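You operate a simulated robot arm through the tools that you are given. There is no shell and no other tool. Be economical: measure what you need, move in short steps, check, and stop when the job is done.

You are at the controls of a simulated two-armed robot. One attempt, no reset.

JOB
Pick up the grip gauge with one hand, pass it to the other hand and put it on the service bench shelf. Set down upright: grip gauge.

It is judged by the outcome, as a careful person would: the job done as asked, and still so three seconds after it is handed in. It fails if anything else is knocked over, pushed out of place, dropped, spilled or broken.

ROBOT AND FRAMES
Two 7-joint arms with two-finger parallel grippers on one trunk, on a base that drives. Base frame: it is fixed to the floor where the robot stands at the start and does not move with it; the origin is under the middle of the robot, x ahead of it, y to its left, z up. Units: m, degrees, N and s.
The left shoulder is at the start at [0.07, 0.163, 1.12], the right one opposite. With the tool pointing down near the work surface each hand reaches from about 0.4 to 0.88 m from the robot's upright axis, wherever it stands, measured 20 degrees to its own side. Places, roughly: service bench shelf [-0.3, -2.7, 0.4]. Payload 3.43 kg a hand.
The TCP of each hand is the grasp point between the finger pads, 0.034 m short of the fingertips. In the tool frame z runs along the fingers and y along their closing line. The gripper opens to 0.128 m. The fingers are 0.024 m wide and 0.012 m thick; the gripper's body (0.048 by 0.13 m) begins 0.096 m behind the TCP.
Orientation is that of the tool frame in the base frame, as [roll, pitch, yaw] about the fixed x, y, z axes, in that order (R = Rz(yaw) Ry(pitch) Rx(roll)). With the fingers straight down and closing along the base's y, the tool's x points along the base's -x, its y along +y and its z along -z.

CONTROLS
- The arms move only by the tool apply_moves. It takes "left_plan", "right_plan" or both (then of equal length, played together; a hand with none holds still); each is a list of rows, each a list of 7 numbers: the shift along the tool's x, y, z in units of 40 mm (1.0 is 40 mm), then the turn, a rotation vector about the tool's x, y, z in units of 6 degrees (1.0 is 6 degrees), then the finger opening in m, from 0 to 0.128. In form: [[tx, ty, tz, ax, ay, az, grip], ...]. A call has 1 to 20 rows; each row shifts and turns the commanded pose from where the row before left it, along the tool's axes as they then stand. A call with a number of a shift or a turn outside -1 to 1 is refused whole. Each row takes 0.2 s and may step no farther than 0.05 m and 8.6 degrees from the row before; otherwise, or with a gripper value out of range, the whole call is refused. A pose out of reach is approached as far as the arm can. The call stops where the force on the tool passes 40 N (or 10 N more than at its start, if that is more) or the arm is blocked; 0.2 s more then pass. The fingers move at their own pace (about 0.153 m/s each) and stop on an object; they squeeze with about 43 N. The grip force told is the motor's: it shows also when the fingers shut on nothing. Time passes only in rows, and 0.2 s behind the last, so rows that do not move let the fingers close. The reply holds the time, the measured pose of the TCP, the force on the tool along the base axes, the opening and the grip force, in the units named above and with some noise, with the torque about the TCP (base axes, N m) and any sound that the robot's microphone picked up, and new pictures: "pictures" is both (left out), scene, wrist or none (wrist: the cameras of the hands that moved).
- Cameras (640 x 400 px; columns grow to the right, rows downward): "scene" is now at [0.135, -0.0345, 1.3524]; the picture's right is [-0.38, -0.93, 0.00], its down [-0.50, 0.20, -0.84] and it looks along [0.78, -0.32, -0.54] (base axes); focal length 266 px, centre (320, 200). "left" rides on the left gripper at [0.076, 0.011, -0.16] in its tool frame; the picture's right is [-0.15, 0.99, 0.00], its down [-0.88, -0.13, -0.46] and it looks along [-0.45, -0.07, 0.89] (tool axes); focal length 234 px, centre (320, 200). "right" rides on the right gripper at [0.076, -0.011, -0.16] in its tool frame; the picture's right is [0.15, 0.99, 0.00], its down [-0.88, 0.13, -0.46] and it looks along [-0.45, 0.07, 0.89] (tool axes); focal length 234 px, centre (320, 200). There is no depth. A picture from a camera that has moved, and an enlarged one, comes with that camera's place and axes in the base frame and with its lens.
- slide_trunk(by): slides the trunk up (or, below 0, down) by that many m; the arms and the scene camera ride with it, the base frame stays. It gives what a move gives, with no picture.
- roll_base(legs): drives the robot by 1 to 6 legs, each [ahead, left, turn to the left] in m, m and degrees, along the robot's own axes; the way and the turn of a leg run together, so that a leg with both is an arc; at most 1.5 m and 180 degrees a leg. The arms and the cameras ride along, it lands a little off, and it stops where it bumps. It gives what a move gives, and a new picture of the scene camera.
- pan_tilt(pan, tilt): turns the head with the scene camera to pan (to the left, within 86 degrees either way) and tilt (down, from -29 to 69), counted from straight ahead of the robot. It gives what a move gives, and a new picture of the scene camera.
- zoom(camera, box): a new picture of the part [left, top, right, bottom] of that camera's present view, enlarged. It takes no simulated time.
- sign_off(): hands the job in; it is judged then, once.

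Go step by step. Nothing tells you exact positions but the pictures and the camera data: compare them with the known pose of the tool, close in by small moves and look again before you grip or let go. The budget is 120 turns and 260 pictures, counting those below and the enlarged ones. Unless the task says otherwise, let go and move clear before handing in, and close with one line.

The tools are called after "Call:" as name(argument=value, ...) on one line, values as JSON. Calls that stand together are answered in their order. apply_moves: Moves the arms, as the interface text tells. Its arguments: {"type":"object","properties":{"left_plan":{"type":"array"},"right_plan":{"type":"array"},"pictures":{"type":"string","enum":["both","scene","wrist","none"]}},"required":[]} The other tools are called the same way: slide_trunk (by) slides the trunk up or down; roll_base (legs) drives the base; pan_tilt (pan, tilt) turns the head that bears the scene camera; zoom (camera, box) takes an enlarged picture of a part of a camera's view; sign_off () hands the job in.

At the start:

```text
t: 0.0
left_position: [0.52, 0.0447, 1.1665]
left_tool_rot: [-180.0, 0.0, -179.8]
left_contact_force: [-0.1, 0.2, 0.2]
left_wrist_torque: [0.0, 0.0, 0.03]
left_grip_width: 0.1282
left_grasp_force: 0.1
right_position: [0.5046, -0.3895, 1.0633]
right_tool_rot: [180.0, 0.0, 180.0]
right_contact_force: [-0.3, 0.5, -0.3]
right_wrist_torque: [-0.02, 0.01, -0.05]
right_grip_width: 0.128
right_grasp_force: 0.1
trunk travel left (down, up): [-0.6, 0.34]
robot x, y, heading: [0.0019, 0.0002, 0.2]
head pan, tilt: [-22.3, 32.7]
```

scene: 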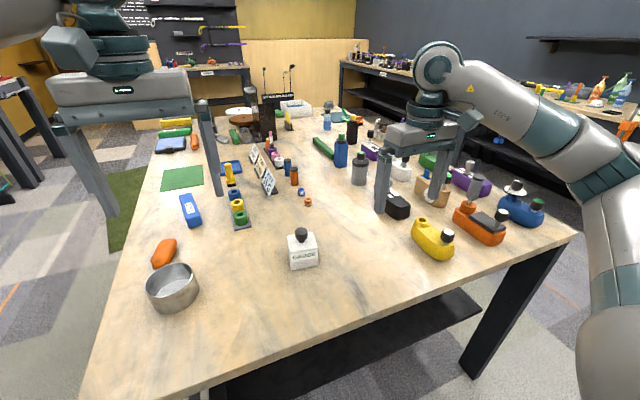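
right: 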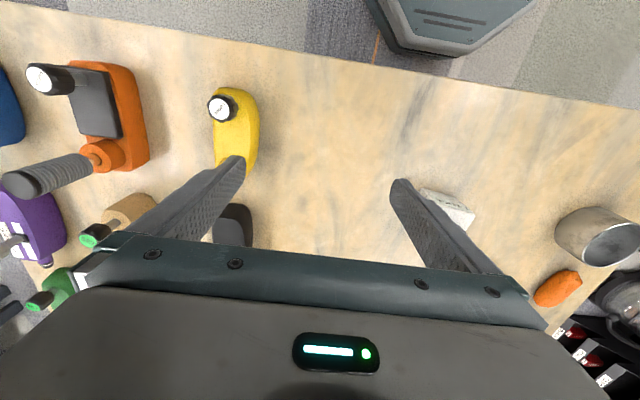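
left: 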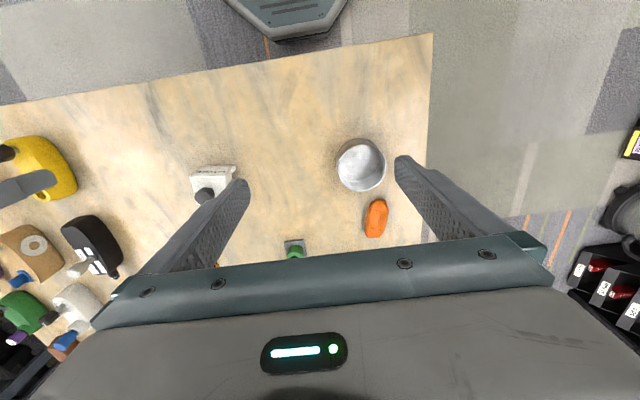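

I see a bench crowded with labelled objects; I need to identify the grip gauge. The white block with a black knob in front has a label, so I'll zoom on it and its surroundings.

Call:
zoom(camera="scene", box=[260, 210, 360, 280])

Call:
zoom(camera="scene", box=[340, 120, 560, 260])

Call:
zoom(camera="scene", box=[140, 90, 360, 230])

```text
5.71 times, centred on (310, 245) of scene
camera zoom: at [0.135, -0.0345, 1.3524], right [-0.38, -0.93, 0.0], down [-0.5, 0.2, -0.84], along [0.78, -0.32, -0.54], focal length 1522 px, centre (377, -57)
```

zoom: 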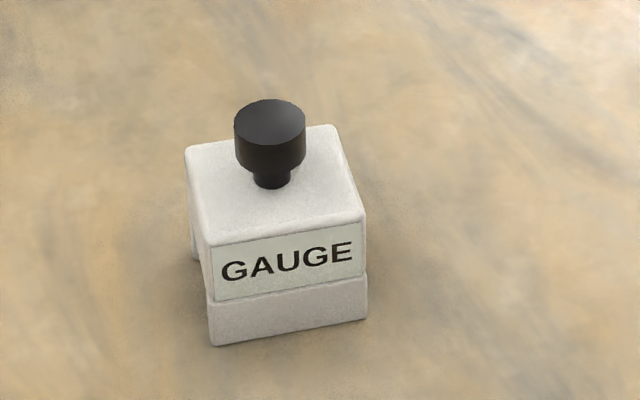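

```text
2.86 times, centred on (450, 190) of scene
camera zoom: at [0.135, -0.0345, 1.3524], right [-0.38, -0.93, 0.0], down [-0.5, 0.2, -0.84], along [0.78, -0.32, -0.54], focal length 761 px, centre (-51, 229)
```

zoom: 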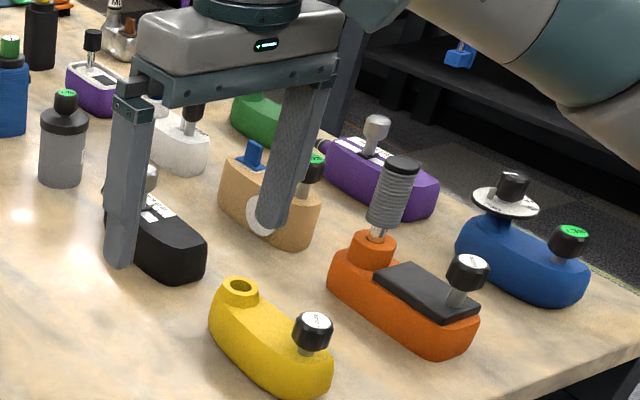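

```text
2.86 times, centred on (250, 160) of scene
camera zoom: at [0.135, -0.0345, 1.3524], right [-0.38, -0.93, 0.0], down [-0.5, 0.2, -0.84], along [0.78, -0.32, -0.54], focal length 761 px, centre (520, 314)
```

zoom: 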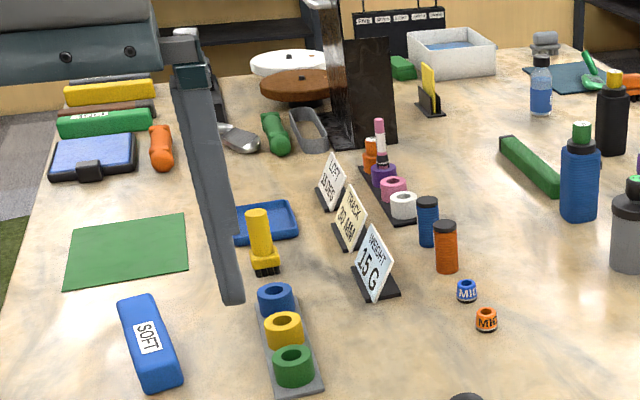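

The white block labelled GAUGE with a black knob is at about (0.605, -0.18), its body about 6-7 cm wide and up to z≈0.917, knob top ≈0.955. Before planning the handover I'll look at the shelf to the right.

Call:
pan_tilt(pan=-86, tilt=25)

```text
t: 1.3
left_position: [0.5192, 0.0452, 1.166]
left_tool_rot: [179.9, -0.1, -180.0]
left_contact_force: [0.3, -0.8, 0.5]
left_wrist_torque: [0.03, 0.02, -0.01]
left_grip_width: 0.1278
left_grasp_force: 0.1
right_position: [0.5036, -0.3895, 1.0648]
right_tool_rot: [180.0, 0.0, 179.9]
right_contact_force: [-0.6, -1.2, -0.2]
right_wrist_torque: [-0.04, 0.01, 0.01]
right_grip_width: 0.1279
right_grasp_force: 0.2
trunk travel left (down, up): [-0.6, 0.34]
robot x, y, heading: [0.0042, -0.0024, 0.0]
head pan, tilt: [-85.9, 25.0]
camera scene: at [0.059, -0.0926, 1.3646], right [-1.0, -0.07, 0.0], down [-0.03, 0.42, -0.91], along [0.06, -0.9, -0.42], focal length 266 px, centre (320, 200)
```

scene: 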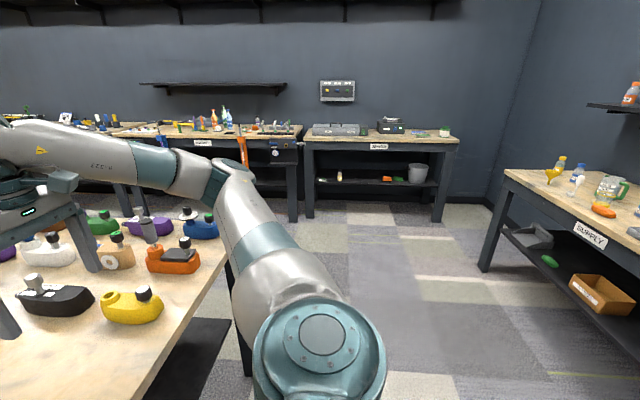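

Call:
zoom(camera="scene", box=[290, 110, 470, 230])

```text
3.33 times, centred on (380, 170) of scene
camera zoom: at [0.059, -0.0926, 1.3646], right [-1.0, -0.07, 0.0], down [-0.03, 0.42, -0.91], along [0.06, -0.9, -0.42], focal length 888 px, centre (120, 300)
```

zoom: 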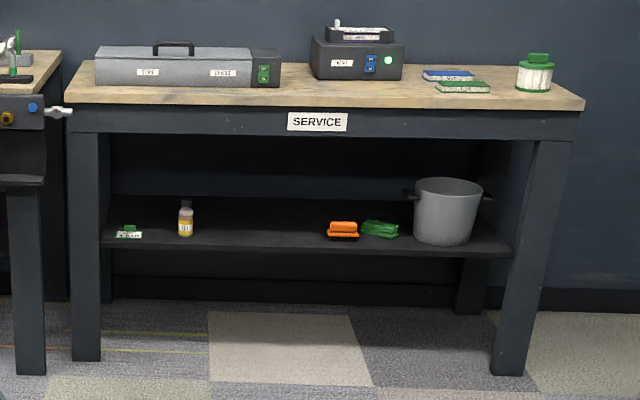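

The service bench's lower shelf is open at the front, with free space left of the orange items near x≈-0.2. Plan: right hand picks the gauge (fingers down, closing along x), left receives it with tilted forward-pointing fingers and places it. First I move the left hand aside and bring the right over the gauge.

Call:
apply_moves(left_plan=[[0, 0.9, 0, 0, 0, 0, 0.128], [0, 0.9, 0, 0, 0, 0, 0.128], [0, 0.9, 0, 0, 0, 0, 0.128], [0, 0.9, 0, 0, 0, 0, 0.128], [0, 0.9, 0, 0, 0, 0, 0.128], [0, 0.5, 0, 0, 0, 0, 0.128], [0, 0, 0, 0, 0, 0, 0.128]], right_plan=[[0, 0, -1, 0, 0, 0, 0.128], [-0.42, 0.87, 0, 0, 0, 0, 0.128], [-0.42, 0.87, 0, 0, 0, 0, 0.128], [-0.42, 0.87, 0, 0, 0, 0, 0.128], [-0.42, 0.87, 0, 0, 0, 0, 0.128], [-0.42, 0.87, 0, 0, 0, 0, 0.128], [-0.42, 0.87, 0, 0, 0, 0, 0.128]], pictures="none")

Call:
apply_moves(right_plan=[[0, 0, 0, 0, 0, -1, 0.128], [0, 0, 0, 0, 0, -1, 0.128], [0, 0, 0, 0, 0, -1, 0.128], [0, 0, 0, 0, 0, -1, 0.128], [0, 0, 0, 0, 0, -1, 0.128], [0, 0, 0, 0, 0, -1, 0.128], [0, 0, 0, 0, 0, -1, 0.128], [0, 0, 0, 0, 0, -1, 0.128], [0, 0, 0, 0, 0, -1, 0.128], [0, 0, 0, 0, 0, -1, 0.128], [0, 0, 0, 0, 0, -1, 0.128], [0, 0, 0, 0, 0, -1, 0.128], [0, 0, 0, 0, 0, -1, 0.128], [0, 0, 0, 0, 0, 0, 0.128]], pictures="wrist")

Call:
pan_tilt(pan=-16, tilt=38)

```text
t: 2.9
left_position: [0.5215, 0.2481, 1.1662]
left_tool_rot: [-180.0, -0.1, -179.8]
left_contact_force: [0.1, 0.5, -0.3]
left_wrist_torque: [-0.03, 0.01, 0.01]
left_grip_width: 0.1279
left_grasp_force: 0.1
right_position: [0.6078, -0.1767, 1.1035]
right_tool_rot: [179.9, -0.1, 180.0]
right_contact_force: [1.4, 0.4, -0.1]
right_wrist_torque: [-0.03, 0.05, -0.03]
right_grip_width: 0.1281
right_grasp_force: 0.1
trunk travel left (down, up): [-0.6, 0.34]
robot x, y, heading: [0.0012, 0.0023, -0.0]
head pan, tilt: [-85.9, 25.0]
```

```text
t: 5.9
left_position: [0.5205, 0.2464, 1.1671]
left_tool_rot: [-180.0, 0.0, -179.9]
left_contact_force: [0.8, 0.3, 0.9]
left_wrist_torque: [0.02, 0.02, 0.0]
left_grip_width: 0.1283
left_grasp_force: 0.0
right_position: [0.5086, -0.1299, 1.0891]
right_tool_rot: [-180.0, 0.0, -102.2]
right_contact_force: [0.6, 0.2, -0.5]
right_wrist_torque: [-0.03, 0.02, 0.02]
right_grip_width: 0.1281
right_grasp_force: 0.1
right hand out of reach, approached as far as the arm can: row 10, 11, 12, 13
trunk travel left (down, up): [-0.6, 0.34]
robot x, y, heading: [-0.0021, 0.0013, 0.0]
head pan, tilt: [-85.9, 25.0]
camera right: at [0.5059, -0.2051, 1.2476], right [-1.0, 0.07, 0.0], down [0.06, 0.89, 0.46], along [0.03, 0.46, -0.89], focal length 234 px, centre (320, 200)
```

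right: 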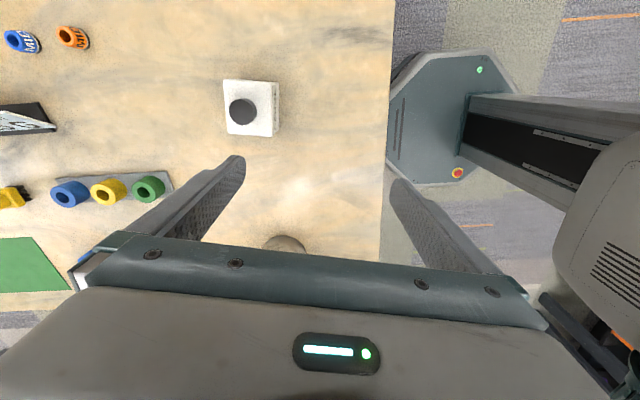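

```text
t: 7.3
left_position: [0.52, 0.2457, 1.1667]
left_tool_rot: [179.9, 0.0, -179.9]
left_contact_force: [0.7, 0.1, 0.1]
left_wrist_torque: [-0.01, 0.0, -0.01]
left_grip_width: 0.1278
left_grasp_force: 0.1
right_position: [0.5098, -0.1292, 1.0875]
right_tool_rot: [-179.9, 0.1, -102.2]
right_contact_force: [0.1, -0.5, 0.0]
right_wrist_torque: [0.0, 0.02, 0.03]
right_grip_width: 0.128
right_grasp_force: 0.1
trunk travel left (down, up): [-0.6, 0.34]
robot x, y, heading: [0.0, 0.0055, -0.0]
head pan, tilt: [-16.0, 38.0]
camera scene: at [0.1354, -0.0244, 1.3442], right [-0.28, -0.96, 0.0], down [-0.59, 0.17, -0.79], along [0.76, -0.22, -0.62], focal length 266 px, centre (320, 200)
```

scene: 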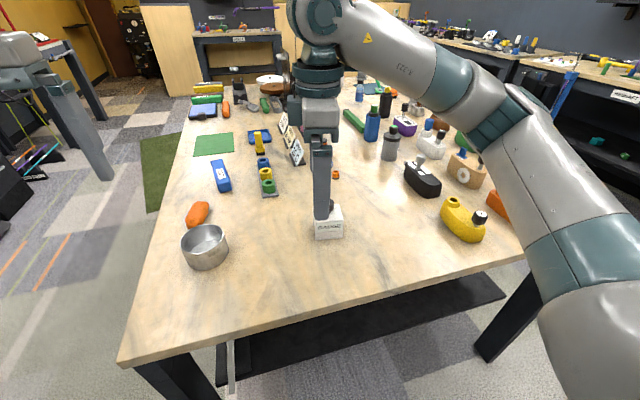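

With that yaw the right wrist runs out of reach. I'll rotate it the other way round, toward yaw ≈ 82°, and see if that pose is easier.

Call:
apply_moves(right_plan=[[0, 0, 0, 0, 0, 1, 0.128], [0, 0, 0, 0, 0, 1, 0.128], [0, 0, 0, 0, 0, 1, 0.128], [0, 0, 0, 0, 0, 1, 0.128], [0, 0, 0, 0, 0, 1, 0.128], [0, 0, 0, 0, 0, 1, 0.128], [0, 0, 0, 0, 0, 1, 0.128], [0, 0, 0, 0, 0, 1, 0.128], [0, 0, 0, 0, 0, 1, 0.128], [0, 0, 0, 0, 0, 1, 0.128], [0, 0, 0, 0, 0, 1, 0.128], [0, 0, 0, 0, 0, 1, 0.128], [0, 0, 0, 0, 0, 1, 0.128], [0, 0, 0, 0, 0, 1, 0.128], [0, 0, 0, 0, 0, 1, 0.128], [0, 0, 0, 0, 0, 1, 0.128]], pictures="none")

Call:
apply_moves(right_plan=[[0, 0, 0, 0, 0, 1, 0.128], [0, 0, 0, 0, 0, 1, 0.128], [0, 0, 0, 0, 0, 1, 0.128], [0, 0, 0, 0, 0, 1, 0.128], [0, 0, 0, 0, 0, 1, 0.128], [0, 0, 0, 0, 0, 1, 0.128], [0, 0, 0, 0, 0, 1, 0.128], [0, 0, 0, 0, 0, 1, 0.128], [0, 0, 0, 0, 0, 1, 0.128], [0, 0, 0, 0, 0, 1, 0.128], [0, 0, 0, 0, 0, 1, 0.128], [0, 0, 0, 0, 0, 1, 0.128], [0, 0, 0, 0, 0, 1, 0.128], [0, 0, 0, 0, 0, 0, 0.128]])

```text
t: 10.8
left_position: [0.5195, 0.247, 1.1664]
left_tool_rot: [-180.0, 0.1, -180.0]
left_contact_force: [-0.2, 0.4, -0.1]
left_wrist_torque: [-0.01, -0.01, 0.01]
left_grip_width: 0.1278
left_grasp_force: 0.0
right_position: [0.5093, -0.1286, 1.0884]
right_tool_rot: [-180.0, 0.0, 161.9]
right_contact_force: [0.1, 0.3, -0.4]
right_wrist_torque: [-0.03, -0.01, 0.01]
right_grip_width: 0.1281
right_grasp_force: 0.1
trunk travel left (down, up): [-0.6, 0.34]
robot x, y, heading: [-0.0019, -0.0011, 0.0]
head pan, tilt: [-16.0, 38.0]
```

```text
t: 13.8
left_position: [0.5189, 0.2454, 1.1666]
left_tool_rot: [-180.0, 0.1, -180.0]
left_contact_force: [-1.0, -0.5, 1.2]
left_wrist_torque: [0.0, -0.03, -0.01]
left_grip_width: 0.1278
left_grasp_force: 0.0
right_position: [0.5097, -0.1296, 1.0881]
right_tool_rot: [-179.9, 0.0, 83.9]
right_contact_force: [-0.3, -0.1, 0.8]
right_wrist_torque: [0.01, 0.0, 0.02]
right_grip_width: 0.1279
right_grasp_force: 0.1
trunk travel left (down, up): [-0.6, 0.34]
robot x, y, heading: [-0.0021, 0.0022, -0.1]
head pan, tilt: [-16.0, 38.0]
camera scene: at [0.1354, -0.0244, 1.3442], right [-0.28, -0.96, 0.0], down [-0.59, 0.17, -0.79], along [0.76, -0.22, -0.62], focal length 266 px, centre (320, 200)
camera right: at [0.5082, -0.0519, 1.2477], right [1.0, 0.04, 0.0], down [0.04, -0.89, 0.46], along [0.02, -0.46, -0.89], focal length 234 px, centre (320, 200)
```

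scene: 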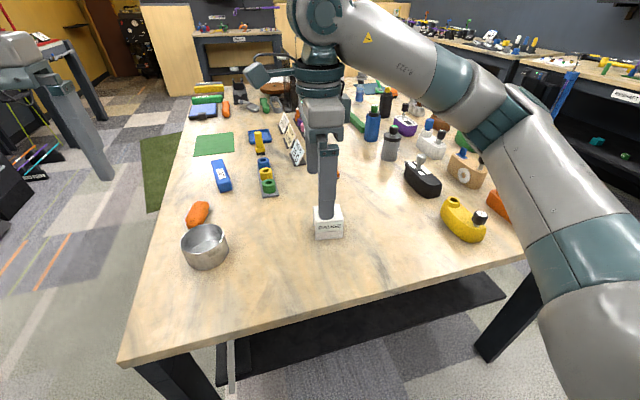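
right: 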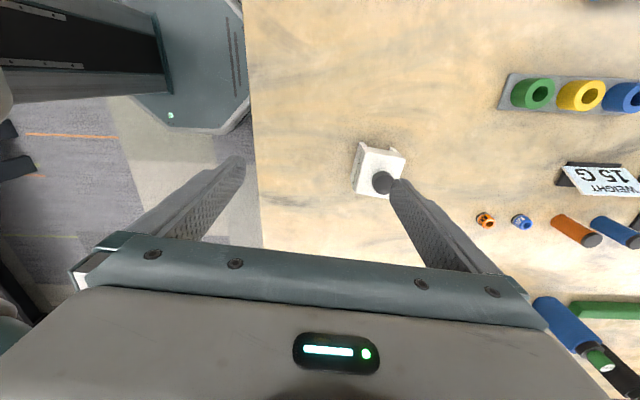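

This pose is fine, and the gauge reads at about (0.60, -0.175). I'll move over it and look again.

Call:
apply_moves(right_plan=[[-0.31, 0.8, 0, 0, 0, 0.2, 0.128], [-0.31, 0.8, 0, 0, 0, 0, 0.128], [-0.31, 0.8, 0, 0, 0, 0, 0.128], [0, 0, 0.7, 0, 0, 0, 0.128], [0, 0, 0, 0, 0, 0, 0.128]])

Call:
zoom(camera="right", box=[200, 100, 440, 250])

Call:
zoom(camera="scene", box=[270, 150, 390, 250])

```text
t: 14.9
left_position: [0.5195, 0.2466, 1.1678]
left_tool_rot: [-179.9, 0.0, -179.8]
left_contact_force: [-1.0, 0.0, -0.6]
left_wrist_torque: [-0.01, -0.02, 0.0]
left_grip_width: 0.1279
left_grasp_force: 0.1
right_position: [0.6003, -0.1772, 1.0611]
right_tool_rot: [180.0, 0.0, 82.7]
right_contact_force: [-0.6, 0.3, 0.1]
right_wrist_torque: [-0.01, 0.03, -0.02]
right_grip_width: 0.1279
right_grasp_force: 0.1
trunk travel left (down, up): [-0.6, 0.34]
robot x, y, heading: [-0.0015, 0.0006, -0.1]
head pan, tilt: [-16.0, 38.0]
camera scene: at [0.135, -0.024, 1.3443], right [-0.28, -0.96, 0.0], down [-0.59, 0.17, -0.79], along [0.76, -0.22, -0.62], focal length 266 px, centre (320, 200)
camera right: at [0.6006, -0.1005, 1.2201], right [1.0, 0.02, 0.0], down [0.02, -0.89, 0.46], along [0.01, -0.46, -0.89], focal length 234 px, centre (320, 200)
```

scene: 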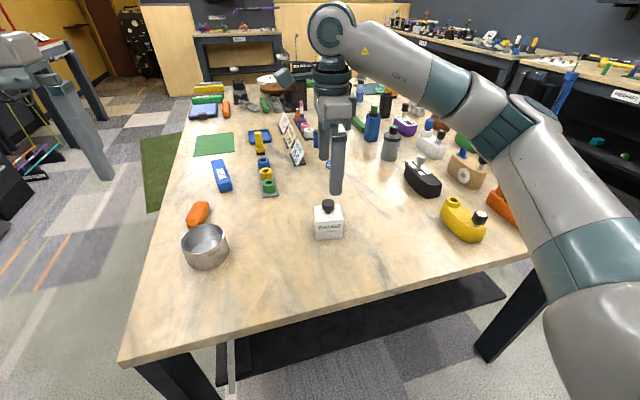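
right: 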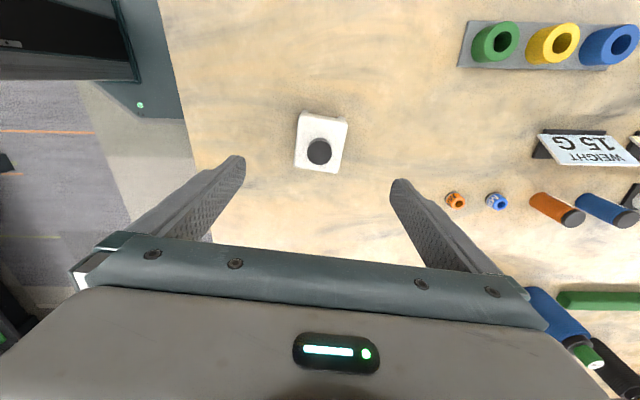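

```text
2.67 times, centred on (320, 175) of right
camera zoom: at [0.6006, -0.1005, 1.2201], right [1.0, 0.02, 0.0], down [0.02, -0.89, 0.46], along [0.01, -0.46, -0.89], focal length 624 px, centre (320, 267)
```

zoom: 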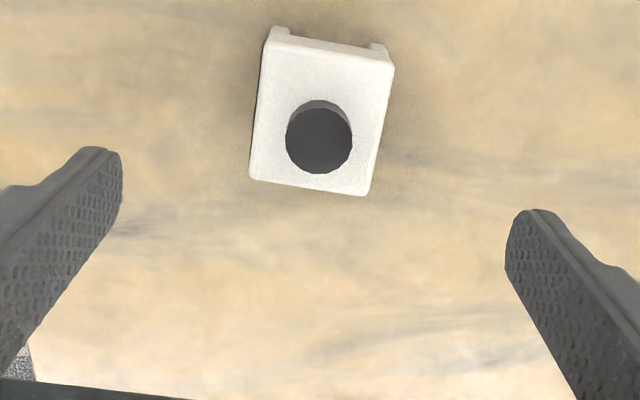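

```text
4.00 times, centred on (330, 200) of scene
camera zoom: at [0.135, -0.024, 1.3443], right [-0.28, -0.96, 0.0], down [-0.59, 0.17, -0.79], along [0.76, -0.22, -0.62], focal length 1066 px, centre (280, 200)
```

zoom: 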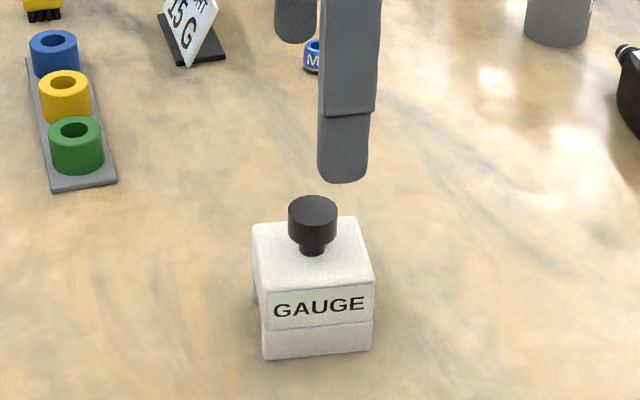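

Centre confirmed at about (0.602, -0.178) and the fingers are square to the block. Descending around it to TCP z≈0.907.

Call:
apply_moves(right_plan=[[0, 0.03, 0.8, 0, 0, 0, 0.128], [0, 0, 0.8, 0, 0, 0, 0.128], [0, 0, 0.8, 0, 0, 0, 0.128], [0, 0, 0.8, 0, 0, 0, 0.128], [0, 0, 0.65, 0, 0, 0, 0.128], [0, 0, 0, 0, 0, 0, 0.128]])

Call:
zoom(camera="right", box=[200, 100, 440, 250])

Call:
zoom(camera="scene", box=[270, 170, 390, 270])

```text
t: 16.4
left_position: [0.5203, 0.2474, 1.1666]
left_tool_rot: [-180.0, 0.0, -180.0]
left_contact_force: [0.1, -0.2, -0.6]
left_wrist_torque: [0.03, 0.02, 0.01]
left_grip_width: 0.128
left_grasp_force: 0.0
right_position: [0.6, -0.1782, 0.9058]
right_tool_rot: [180.0, 0.0, 82.7]
right_contact_force: [0.3, -0.3, 0.6]
right_wrist_torque: [0.0, 0.02, 0.04]
right_grip_width: 0.1279
right_grasp_force: 0.0
trunk travel left (down, up): [-0.6, 0.34]
robot x, y, heading: [0.0014, -0.0017, -0.3]
head pan, tilt: [-16.0, 38.0]
camera scene: at [0.1352, -0.0242, 1.3443], right [-0.28, -0.96, 0.0], down [-0.59, 0.17, -0.79], along [0.76, -0.22, -0.62], focal length 266 px, centre (320, 200)
camera right: at [0.6014, -0.1005, 1.0653], right [1.0, 0.02, 0.0], down [0.02, -0.89, 0.46], along [0.01, -0.46, -0.89], focal length 234 px, centre (320, 200)
```

scene: 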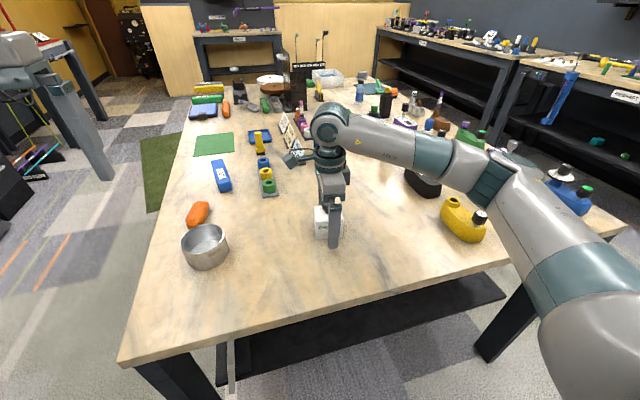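
right: 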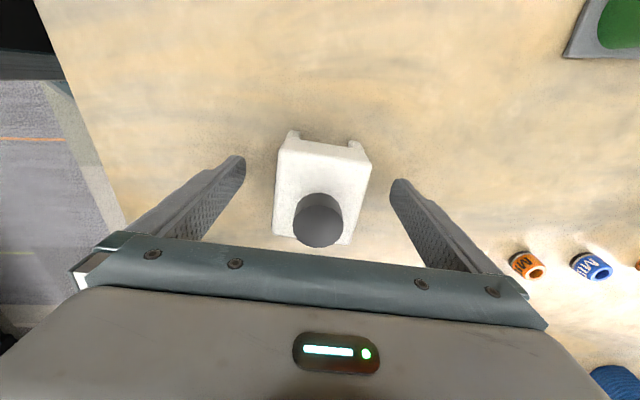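

```text
2.67 times, centred on (320, 175) of right
camera zoom: at [0.6014, -0.1005, 1.0653], right [1.0, 0.02, 0.0], down [0.02, -0.89, 0.46], along [0.01, -0.46, -0.89], focal length 624 px, centre (320, 267)
```

zoom: 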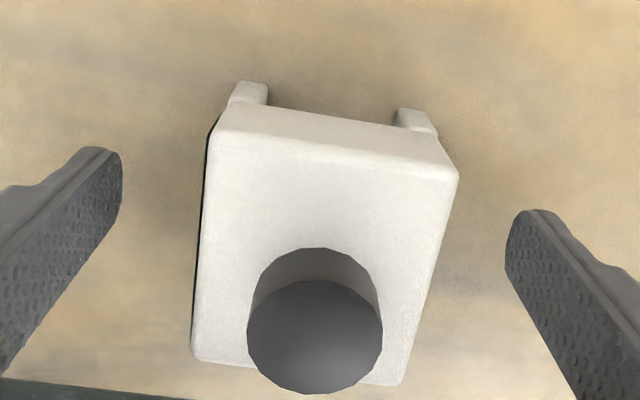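

```text
4.00 times, centred on (330, 220) of scene
camera zoom: at [0.1352, -0.0242, 1.3443], right [-0.28, -0.96, 0.0], down [-0.59, 0.17, -0.79], along [0.76, -0.22, -0.62], focal length 1066 px, centre (280, 120)
```

zoom: 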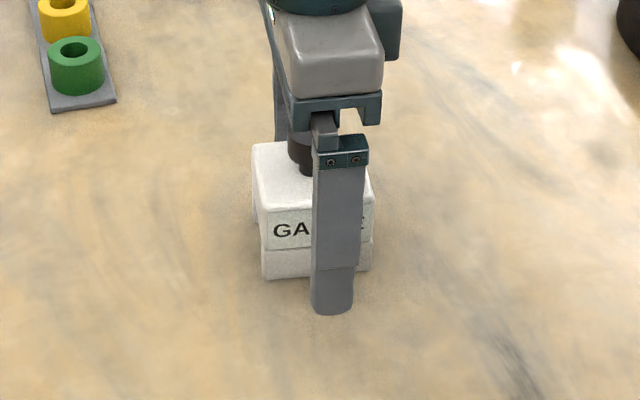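

The fingers straddle the block with room on both sides and the knob is clear of the palm. Closing.

Call:
apply_moves(right_plan=[[0, 0, 0, 0, 0, 0, 0.05], [0, 0, 0, 0, 0, 0, 0.03], [0, 0, 0, 0, 0, 0, 0.03], [0, 0, 0, 0, 0, 0, 0.03]], pictures="none")

Call:
apply_moves(right_plan=[[0, 0, -0.5, 0, 0, 0, 0.03], [0, 0, -1, 0, 0, 0, 0.03], [0, 0, -1, 0, 0, 0, 0.03], [0, 0, 0, 0, 0, 0, 0.03]])

```text
t: 17.4
left_position: [0.5202, 0.245, 1.167]
left_tool_rot: [-180.0, 0.0, -180.0]
left_contact_force: [0.4, -0.6, -0.4]
left_wrist_torque: [-0.01, 0.01, -0.01]
left_grip_width: 0.1281
left_grasp_force: 0.0
right_position: [0.6013, -0.1779, 0.9047]
right_tool_rot: [-180.0, 0.0, 82.8]
right_contact_force: [-0.1, -1.1, 0.5]
right_wrist_torque: [-0.01, 0.03, 0.0]
right_grip_width: 0.0619
right_grasp_force: 42.6
trunk travel left (down, up): [-0.6, 0.34]
robot x, y, heading: [-0.0016, -0.0034, -0.2]
head pan, tilt: [-16.0, 38.0]
```

```text
t: 18.4
left_position: [0.5201, 0.2452, 1.1662]
left_tool_rot: [180.0, 0.0, -180.0]
left_contact_force: [-0.4, 0.5, 0.4]
left_wrist_torque: [0.02, -0.02, 0.0]
left_grip_width: 0.128
left_grasp_force: 0.1
right_position: [0.6017, -0.1777, 1.0059]
right_tool_rot: [-179.9, -0.1, 82.8]
right_contact_force: [0.1, -0.4, -1.4]
right_wrist_torque: [-0.01, 0.03, 0.02]
right_grip_width: 0.0614
right_grasp_force: 43.1
trunk travel left (down, up): [-0.6, 0.34]
robot x, y, heading: [-0.0024, -0.0001, 0.2]
head pan, tilt: [-16.0, 38.0]
camera scene: at [0.136, -0.0248, 1.3441], right [-0.28, -0.96, 0.0], down [-0.59, 0.17, -0.79], along [0.76, -0.22, -0.62], focal length 266 px, centre (320, 200)
camera right: at [0.602, -0.1004, 1.1653], right [1.0, 0.02, 0.0], down [0.02, -0.89, 0.46], along [0.01, -0.46, -0.89], focal length 234 px, centre (320, 200)
```

scene: 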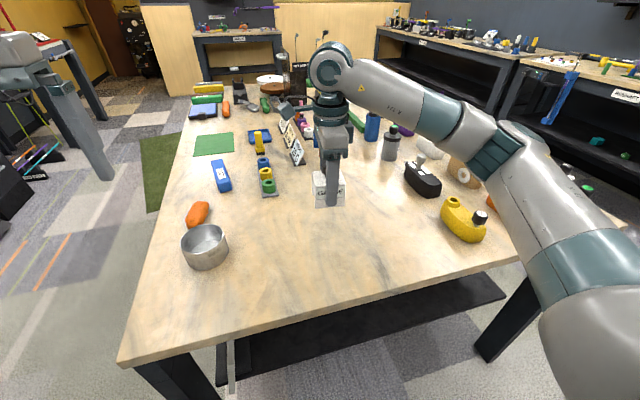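
right: 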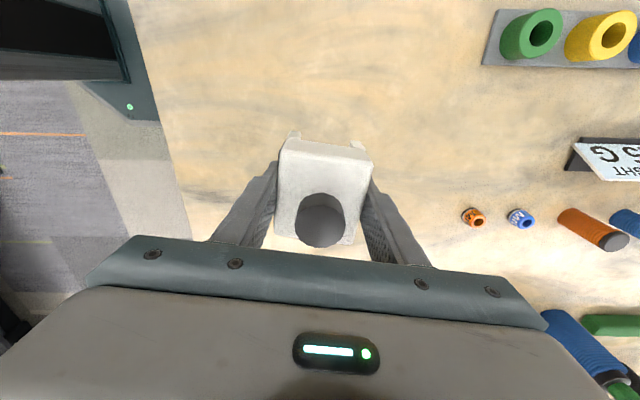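

The gauge is lifted and held. I raise it clear and square it to the robot while tilting the left hand forward to about 30° below horizontal.

Call:
apply_moves(right_plan=[[0, 0, -0.9, 0, 0, 0, 0.03], [0, 0, -0.9, 0, 0, 0, 0.03], [0, 0, -0.9, 0, 0, 0, 0.03], [0, 0, -0.9, 0, 0, 0, 0.03], [0, 0, 0, 0, 0, -0.6, 0.03], [0, 0, 0, 0, 0, -0.6, 0.03], [0.8, 0, 0, 0, 0, 0, 0.03], [0.8, 0, 0, 0, 0, 0, 0.03], [0, 0, 0, 0, 0, 0, 0.03], [0, 0, 0, 0, 0, 0, 0.03], [0, 0, 0, 0, 0, 0, 0.03]], left_plan=[[0, 0, 0, 0, -1, 0, 0.128], [0, 0, 0, 0, -1, 0, 0.128], [0, 0, 0, 0, -1, 0, 0.128], [0, 0, 0, 0, -1, 0, 0.128], [0, 0, 0, 0, -1, 0, 0.128], [0, 0, 0, 0, -1, 0, 0.128], [0, 0, 0, 0, -1, 0, 0.128], [0, 0, 0, 0, -1, 0, 0.128], [0, 0, 0, 0, -1, 0, 0.128], [0, 0, 0, 0, -1, 0, 0.128], [0, 0, 0, 0, 0, 0, 0.128]])

```text
t: 20.8
left_position: [0.5329, 0.2466, 1.1765]
left_tool_rot: [-179.8, 59.9, -179.8]
left_contact_force: [0.8, -0.4, -0.4]
left_wrist_torque: [-0.02, -0.03, 0.02]
left_grip_width: 0.1279
left_grasp_force: 0.0
left hand out of reach, approached as far as the arm can: row 10
right_position: [0.6025, -0.1158, 1.1514]
right_tool_rot: [-179.9, 0.0, 90.1]
right_contact_force: [1.0, -0.5, -1.8]
right_wrist_torque: [0.01, -0.04, 0.02]
right_grip_width: 0.0615
right_grasp_force: 43.3
trunk travel left (down, up): [-0.6, 0.34]
robot x, y, heading: [0.0032, -0.0007, 0.1]
head pan, tilt: [-16.0, 38.0]
camera scene: at [0.1353, -0.0246, 1.3442], right [-0.28, -0.96, 0.0], down [-0.59, 0.17, -0.79], along [0.76, -0.22, -0.62], focal length 266 px, centre (320, 200)
camera right: at [0.5917, -0.0379, 1.31], right [0.99, 0.15, 0.0], down [0.13, -0.88, 0.46], along [0.07, -0.45, -0.89], focal length 234 px, centre (320, 200)
camera left: at [0.3566, 0.2569, 1.1901], right [0.07, 0.99, 0.13], down [0.05, -0.13, 0.99], along [1.0, -0.07, -0.06], focal length 234 px, centre (320, 200)
```

scene: 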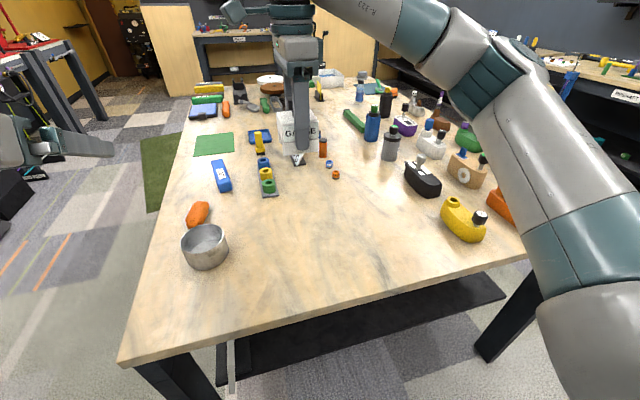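
right: 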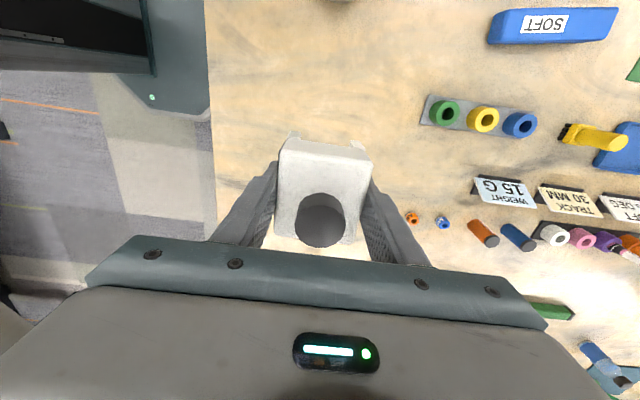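
left: 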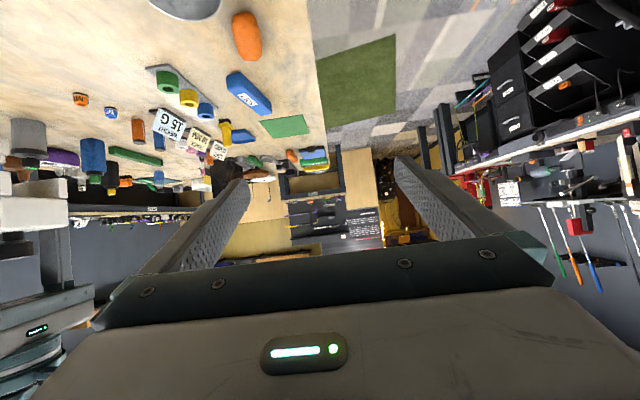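

The left hand can't retract much at that tilt, so I'll approach from below instead: bring the gauge out to about x=0.68, z=1.2 and lower the left hand ahead of it.

Call:
apply_moves(right_plan=[[0, 0, -0.6, 0, 0, 0, 0.03], [0, 0, -0.6, 0, 0, 0, 0.03], [0, 0.7, 0, 0, 0, 0, 0.03], [0, 0.7, 0, 0, 0, 0, 0.03], [0.7, 0.6, 0, 0, 0, 0, 0.03], [0.7, 0, 0, 0, 0, 0, 0.03], [0, 0, 0, 0, 0, 0, 0.03]], left_plan=[[0.5, 0, 0.8, 0, 0, 0, 0.128], [0.5, 0, 0.8, 0, 0, 0, 0.128], [0.5, 0, 0.8, 0, 0, 0, 0.128], [0.3, 0, 0.6, 0, 0, 0, 0.128], [0, 0, 0, 0, 0, 0, 0.128], [0, 0, 0, 0, 0, 0, 0.128], [0, 0, 0, 0, 0, 0, 0.128]])

```text
t: 22.4
left_position: [0.5995, 0.2466, 1.0538]
left_tool_rot: [-179.9, 60.0, -179.9]
left_contact_force: [-0.6, 0.0, -1.4]
left_wrist_torque: [0.01, 0.01, 0.0]
left_grip_width: 0.128
left_grasp_force: 0.0
right_position: [0.6815, -0.0592, 1.1988]
right_tool_rot: [180.0, -0.1, 89.9]
right_contact_force: [-1.2, 0.0, -1.4]
right_wrist_torque: [0.0, -0.03, 0.01]
right_grip_width: 0.0613
right_grasp_force: 43.4
trunk travel left (down, up): [-0.6, 0.34]
robot x, y, heading: [0.002, 0.0034, -0.2]
head pan, tilt: [-16.0, 38.0]
camera scene: at [0.1355, -0.0253, 1.3442], right [-0.28, -0.96, 0.0], down [-0.59, 0.17, -0.79], along [0.76, -0.22, -0.62], focal length 266 px, centre (320, 200)
camera right: at [0.6727, 0.0179, 1.3581], right [0.99, 0.15, 0.0], down [0.13, -0.88, 0.45], along [0.07, -0.45, -0.89], focal length 234 px, centre (320, 200)
camera left: at [0.4242, 0.2566, 1.0682], right [0.07, 0.99, 0.13], down [0.05, -0.13, 0.99], along [1.0, -0.07, -0.05], focal length 234 px, centre (320, 200)
```

scene: 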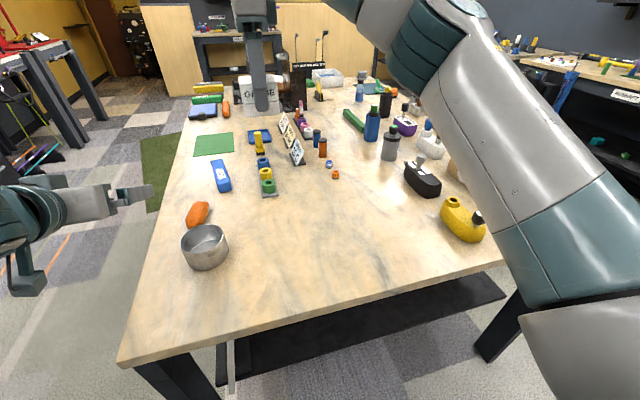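
right: 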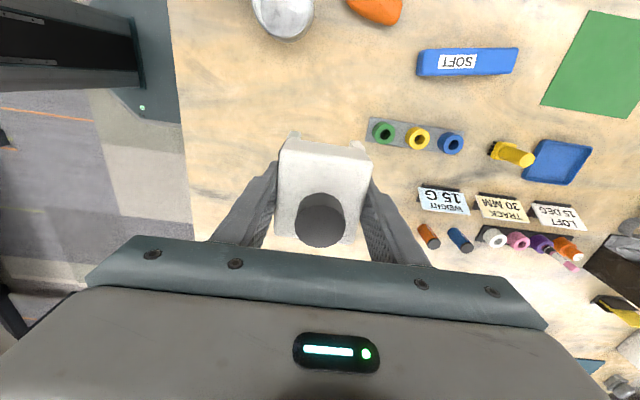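
left: 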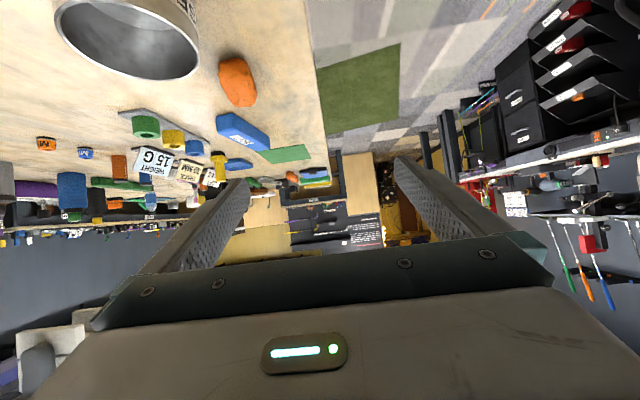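

Left hand is now 13 cm below the gauge. I slide it across to the gauge's y, still beneath it.

Call:
apply_moves(left_plan=[[0, -0.95, 0, 0, 0, 0, 0.128], [0, -0.95, 0, 0, 0, 0, 0.128], [0, -0.95, 0, 0, 0, 0, 0.128], [0, -0.95, 0, 0, 0, 0, 0.128], [0, -0.95, 0, 0, 0, 0, 0.128], [0, -0.95, 0, 0, 0, 0, 0.128], [0, -0.95, 0, 0, 0, 0, 0.128], [0, -0.95, 0, 0, 0, 0, 0.128], [0, 0, 0, 0, 0, 0, 0.128]])

Call:
pan_tilt(pan=0, tilt=22)

```text
t: 24.4
left_position: [0.601, -0.0588, 1.0526]
left_tool_rot: [-179.8, 60.0, -179.7]
left_contact_force: [0.2, 0.7, -0.4]
left_wrist_torque: [-0.01, -0.01, -0.03]
left_grip_width: 0.1277
left_grasp_force: 0.1
right_position: [0.6829, -0.0575, 1.1981]
right_tool_rot: [180.0, 0.0, 90.0]
right_contact_force: [-1.0, 0.4, -1.4]
right_wrist_torque: [-0.04, -0.03, -0.01]
right_grip_width: 0.0615
right_grasp_force: 42.8
trunk travel left (down, up): [-0.6, 0.34]
robot x, y, heading: [0.0011, 0.002, 0.0]
head pan, tilt: [-16.0, 38.0]
camera scene: at [0.1358, -0.0231, 1.3442], right [-0.28, -0.96, 0.0], down [-0.59, 0.17, -0.79], along [0.76, -0.22, -0.62], focal length 266 px, centre (320, 200)
camera left: at [0.4253, -0.0473, 1.0675], right [0.07, 0.99, 0.13], down [0.05, -0.13, 0.99], along [1.0, -0.06, -0.05], focal length 234 px, centre (320, 200)
```

scene: 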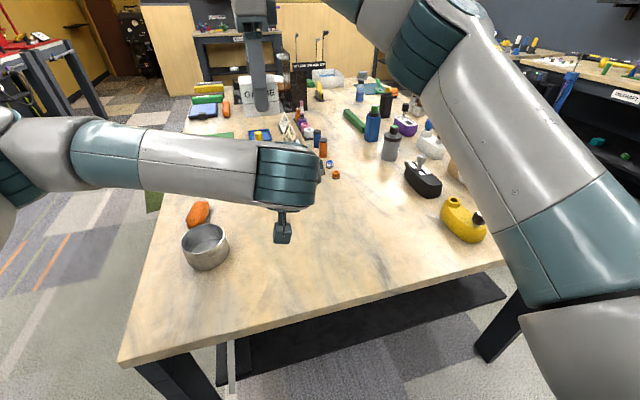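
left: 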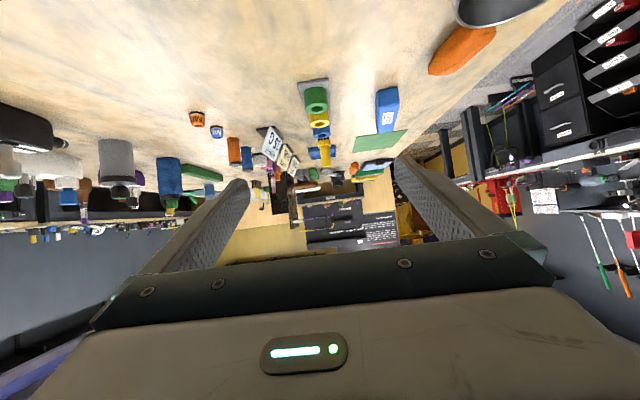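

```text
t: 25.1
left_position: [0.6014, -0.0582, 1.0542]
left_tool_rot: [-179.9, 60.0, -179.9]
left_contact_force: [-0.6, -0.2, -0.4]
left_wrist_torque: [-0.01, -0.03, 0.01]
left_grip_width: 0.1278
left_grasp_force: 0.1
right_position: [0.6822, -0.0582, 1.1981]
right_tool_rot: [-180.0, 0.0, 90.0]
right_contact_force: [-0.3, 0.3, -1.6]
right_wrist_torque: [0.01, 0.01, 0.0]
right_grip_width: 0.0616
right_grasp_force: 43.5
trunk travel left (down, up): [-0.6, 0.34]
robot x, y, heading: [-0.0, 0.0011, 0.1]
head pan, tilt: [0.0, 22.0]
camera scene: at [0.1454, -0.001, 1.3693], right [0.0, -1.0, 0.0], down [-0.38, 0.0, -0.93], along [0.93, 0.0, -0.38], focal length 266 px, centre (320, 200)
```

scene: 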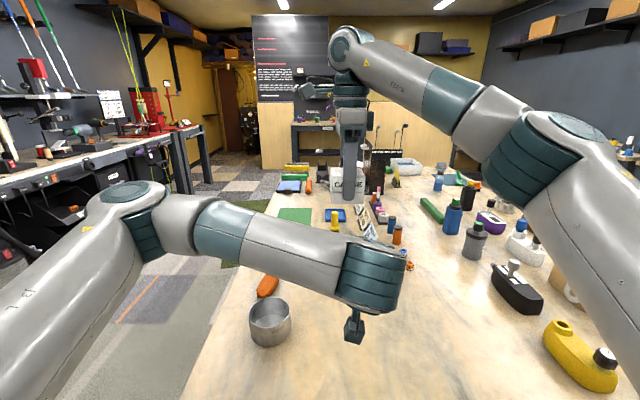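

Left hand is directly under and behind the gauge. I'll raise it part way, then check alignment.

Call:
apply_moves(left_plan=[[-0.75, 0, 0.04, 0, 0, 0, 0.128], [-0.75, 0, 0.04, 0, 0, 0, 0.128], [-0.7, 0, 0.04, 0, 0, 0, 0.128], [0, 0, 0, 0, 0, 0, 0.128]])

Call:
zoom(camera="scene", box=[260, 90, 440, 220])

```text
t: 26.1
left_position: [0.6502, -0.0581, 1.1276]
left_tool_rot: [-179.9, 59.9, -179.9]
left_contact_force: [-0.9, -0.5, 0.3]
left_wrist_torque: [0.01, 0.03, 0.02]
left_grip_width: 0.1282
left_grasp_force: 0.0
right_position: [0.6808, -0.0581, 1.1987]
right_tool_rot: [-180.0, 0.0, 90.1]
right_contact_force: [-0.6, 0.7, -1.3]
right_wrist_torque: [-0.01, -0.01, 0.01]
right_grip_width: 0.0615
right_grasp_force: 43.2
trunk travel left (down, up): [-0.6, 0.34]
robot x, y, heading: [0.0009, 0.0012, 0.1]
head pan, tilt: [0.0, 22.0]
camera scene: at [0.1456, -0.0007, 1.3693], right [0.0, -1.0, 0.0], down [-0.38, 0.0, -0.93], along [0.93, 0.0, -0.38], focal length 266 px, centre (320, 200)
camera left: at [0.4743, -0.0469, 1.1418], right [0.07, 0.99, 0.13], down [0.05, -0.13, 0.99], along [1.0, -0.07, -0.05], focal length 234 px, centre (320, 200)
```

scene: 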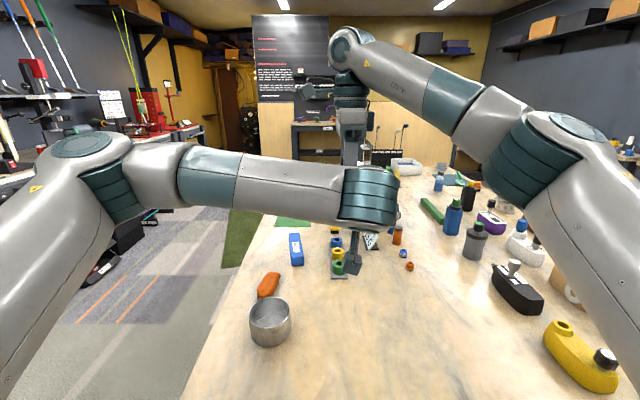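
left: 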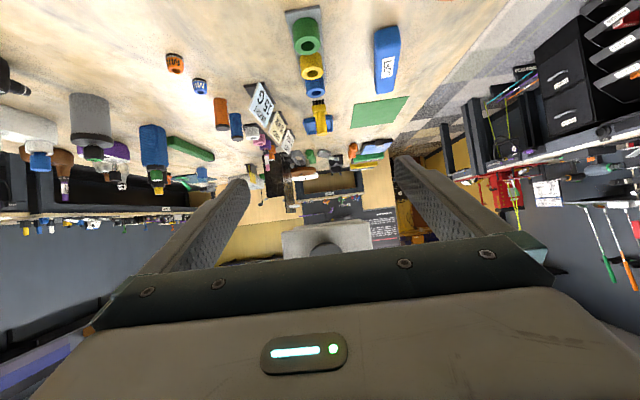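

```text
3.08 times, centred on (350, 155) of scene
camera zoom: at [0.1456, -0.0007, 1.3693], right [0.0, -1.0, 0.0], down [-0.38, 0.0, -0.93], along [0.93, 0.0, -0.38], focal length 820 px, centre (228, 338)
```

zoom: 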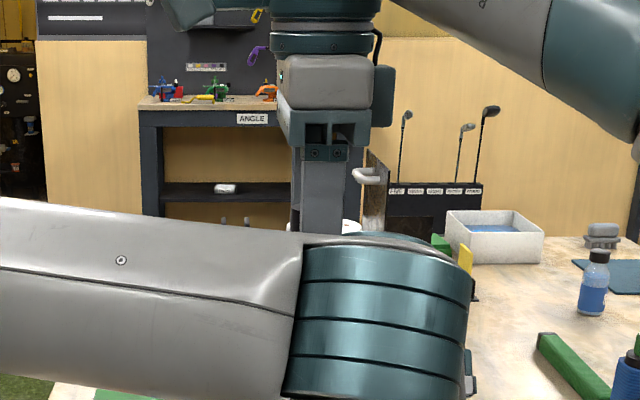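

The gauge lies between the left fingers in the left camera. Finishing the rise to the grasp pose.

Call:
apply_moves(left_plan=[[-0.6, 0, 0, 0, 0, 0, 0.128], [-0.6, 0, 0, 0, 0, 0, 0.128], [-0.42, 0, -0.04, 0, 0, 0, 0.128], [0, 0, 0, 0, 0, 0, 0.128]], pictures="both")

Call:
zoom(camera="left", box=[200, 130, 440, 280])

Call:
zoom(camera="right", box=[160, 80, 480, 280])

```text
t: 27.1
left_position: [0.6811, -0.0571, 1.1843]
left_tool_rot: [-179.8, 60.0, -179.8]
left_contact_force: [-0.4, -1.2, 0.1]
left_wrist_torque: [0.0, 0.0, 0.03]
left_grip_width: 0.128
left_grasp_force: 0.0
right_position: [0.6824, -0.0579, 1.1978]
right_tool_rot: [179.9, -0.1, 90.0]
right_contact_force: [-0.5, -0.2, -0.9]
right_wrist_torque: [-0.03, 0.0, 0.03]
right_grip_width: 0.0617
right_grasp_force: 42.7
trunk travel left (down, up): [-0.6, 0.34]
robot x, y, heading: [0.0002, 0.0003, 0.0]
head pan, tilt: [0.0, 22.0]
camera scene: at [0.1456, -0.0006, 1.3694], right [0.0, -1.0, 0.0], down [-0.38, 0.0, -0.93], along [0.93, 0.0, -0.38], focal length 266 px, centre (320, 200)
camera left: at [0.5048, -0.0469, 1.198], right [0.07, 0.99, 0.13], down [0.05, -0.13, 0.99], along [1.0, -0.07, -0.06], focal length 234 px, centre (320, 200)
```

scene: 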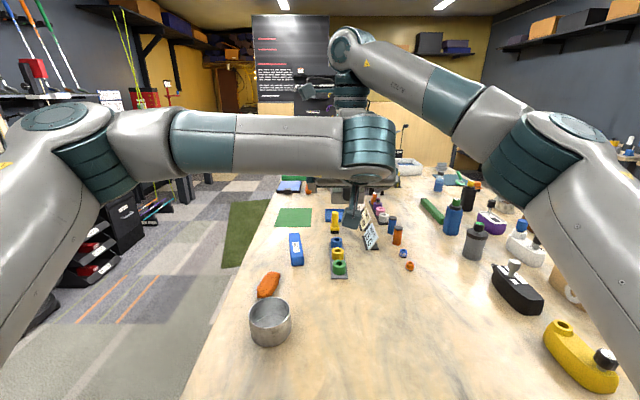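
left: 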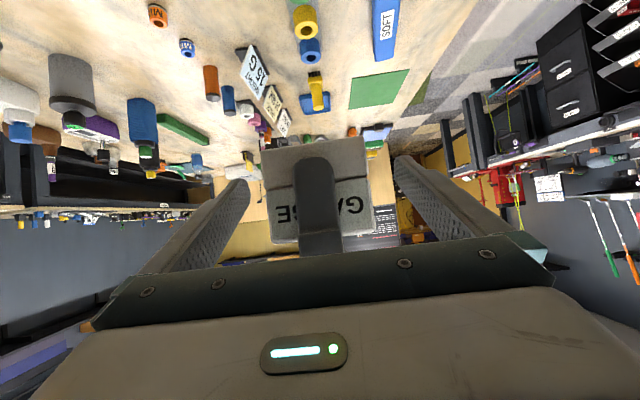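

```text
2.67 times, centred on (320, 205) of left
camera zoom: at [0.5048, -0.0469, 1.198], right [0.07, 0.99, 0.13], down [0.05, -0.13, 0.99], along [1.0, -0.07, -0.06], focal length 624 px, centre (320, 187)
```

zoom: 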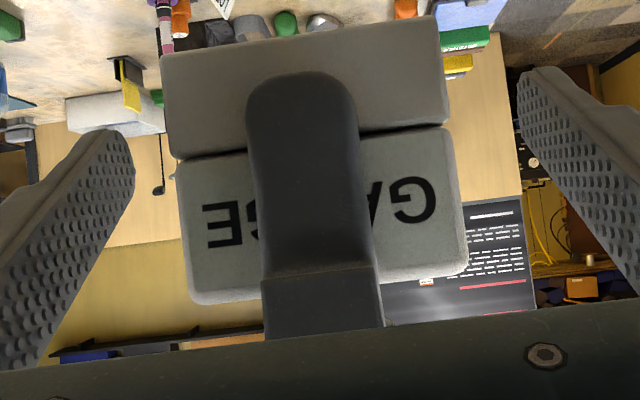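

```text
2.00 times, centred on (320, 180) of right
camera zoom: at [0.6728, 0.0188, 1.3579], right [0.99, 0.15, 0.0], down [0.13, -0.88, 0.46], along [0.07, -0.45, -0.89], focal length 468 px, centre (320, 240)
```

zoom: 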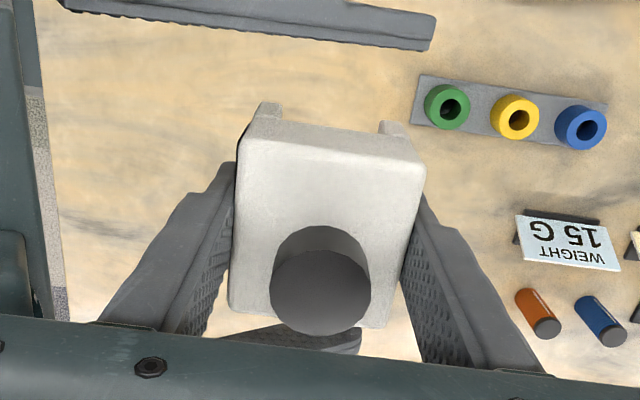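

The block spans z≈1.155–1.213 and is centred between the left fingers. I raise the left hand about 12 mm to leave fingertip clearance for the shelf, then close.

Call:
apply_moves(left_plan=[[-0.26, 0, -0.15, 0, 0, 0, 0.128], [0, 0, 0, 0, 0, 0, 0.1], [0, 0, 0, 0, 0, 0, 0.08], [0, 0, 0, 0, 0, 0, 0.04], [0, 0, 0, 0, 0, 0, 0.04], [0, 0, 0, 0, 0, 0, 0.04]], pictures="wrist")

Call:
zoom(camera="right", box=[160, 80, 480, 280])

```text
t: 28.5
left_position: [0.6809, -0.0577, 1.1968]
left_tool_rot: [-179.8, 60.0, -179.8]
left_contact_force: [1.5, 2.8, 1.3]
left_wrist_torque: [-0.15, 0.12, -0.5]
left_grip_width: 0.0678
left_grasp_force: 42.9
right_position: [0.6815, -0.058, 1.1983]
right_tool_rot: [-180.0, 0.0, 89.9]
right_contact_force: [-0.2, -2.7, -1.5]
right_wrist_torque: [0.12, -0.11, 0.51]
right_grip_width: 0.0612
right_grasp_force: 43.3
trunk travel left (down, up): [-0.6, 0.34]
robot x, y, heading: [-0.0009, -0.0007, -0.2]
head pan, tilt: [0.0, 22.0]
camera left: at [0.5045, -0.0471, 1.2103], right [0.07, 0.99, 0.13], down [0.05, -0.13, 0.99], along [1.0, -0.07, -0.05], focal length 234 px, centre (320, 200)
```

left: 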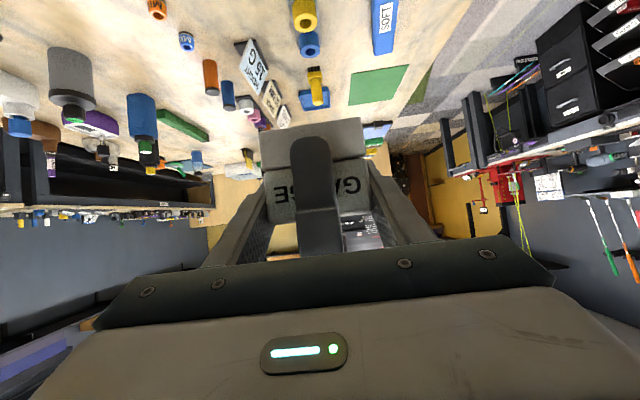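

```text
2.00 times, centred on (320, 180) of right
camera zoom: at [0.6726, 0.0187, 1.358], right [0.99, 0.15, 0.0], down [0.13, -0.88, 0.46], along [0.07, -0.45, -0.89], focal length 468 px, centre (320, 240)
```

zoom: 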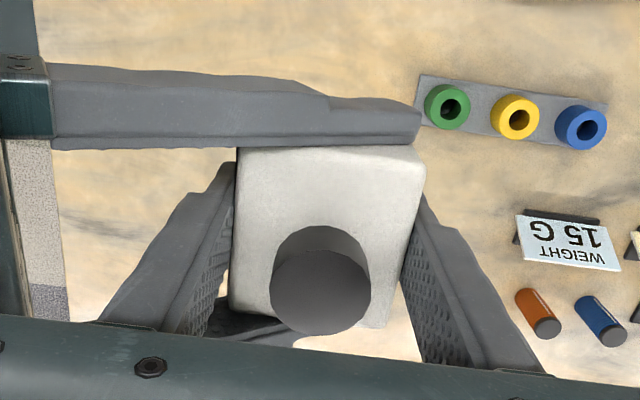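

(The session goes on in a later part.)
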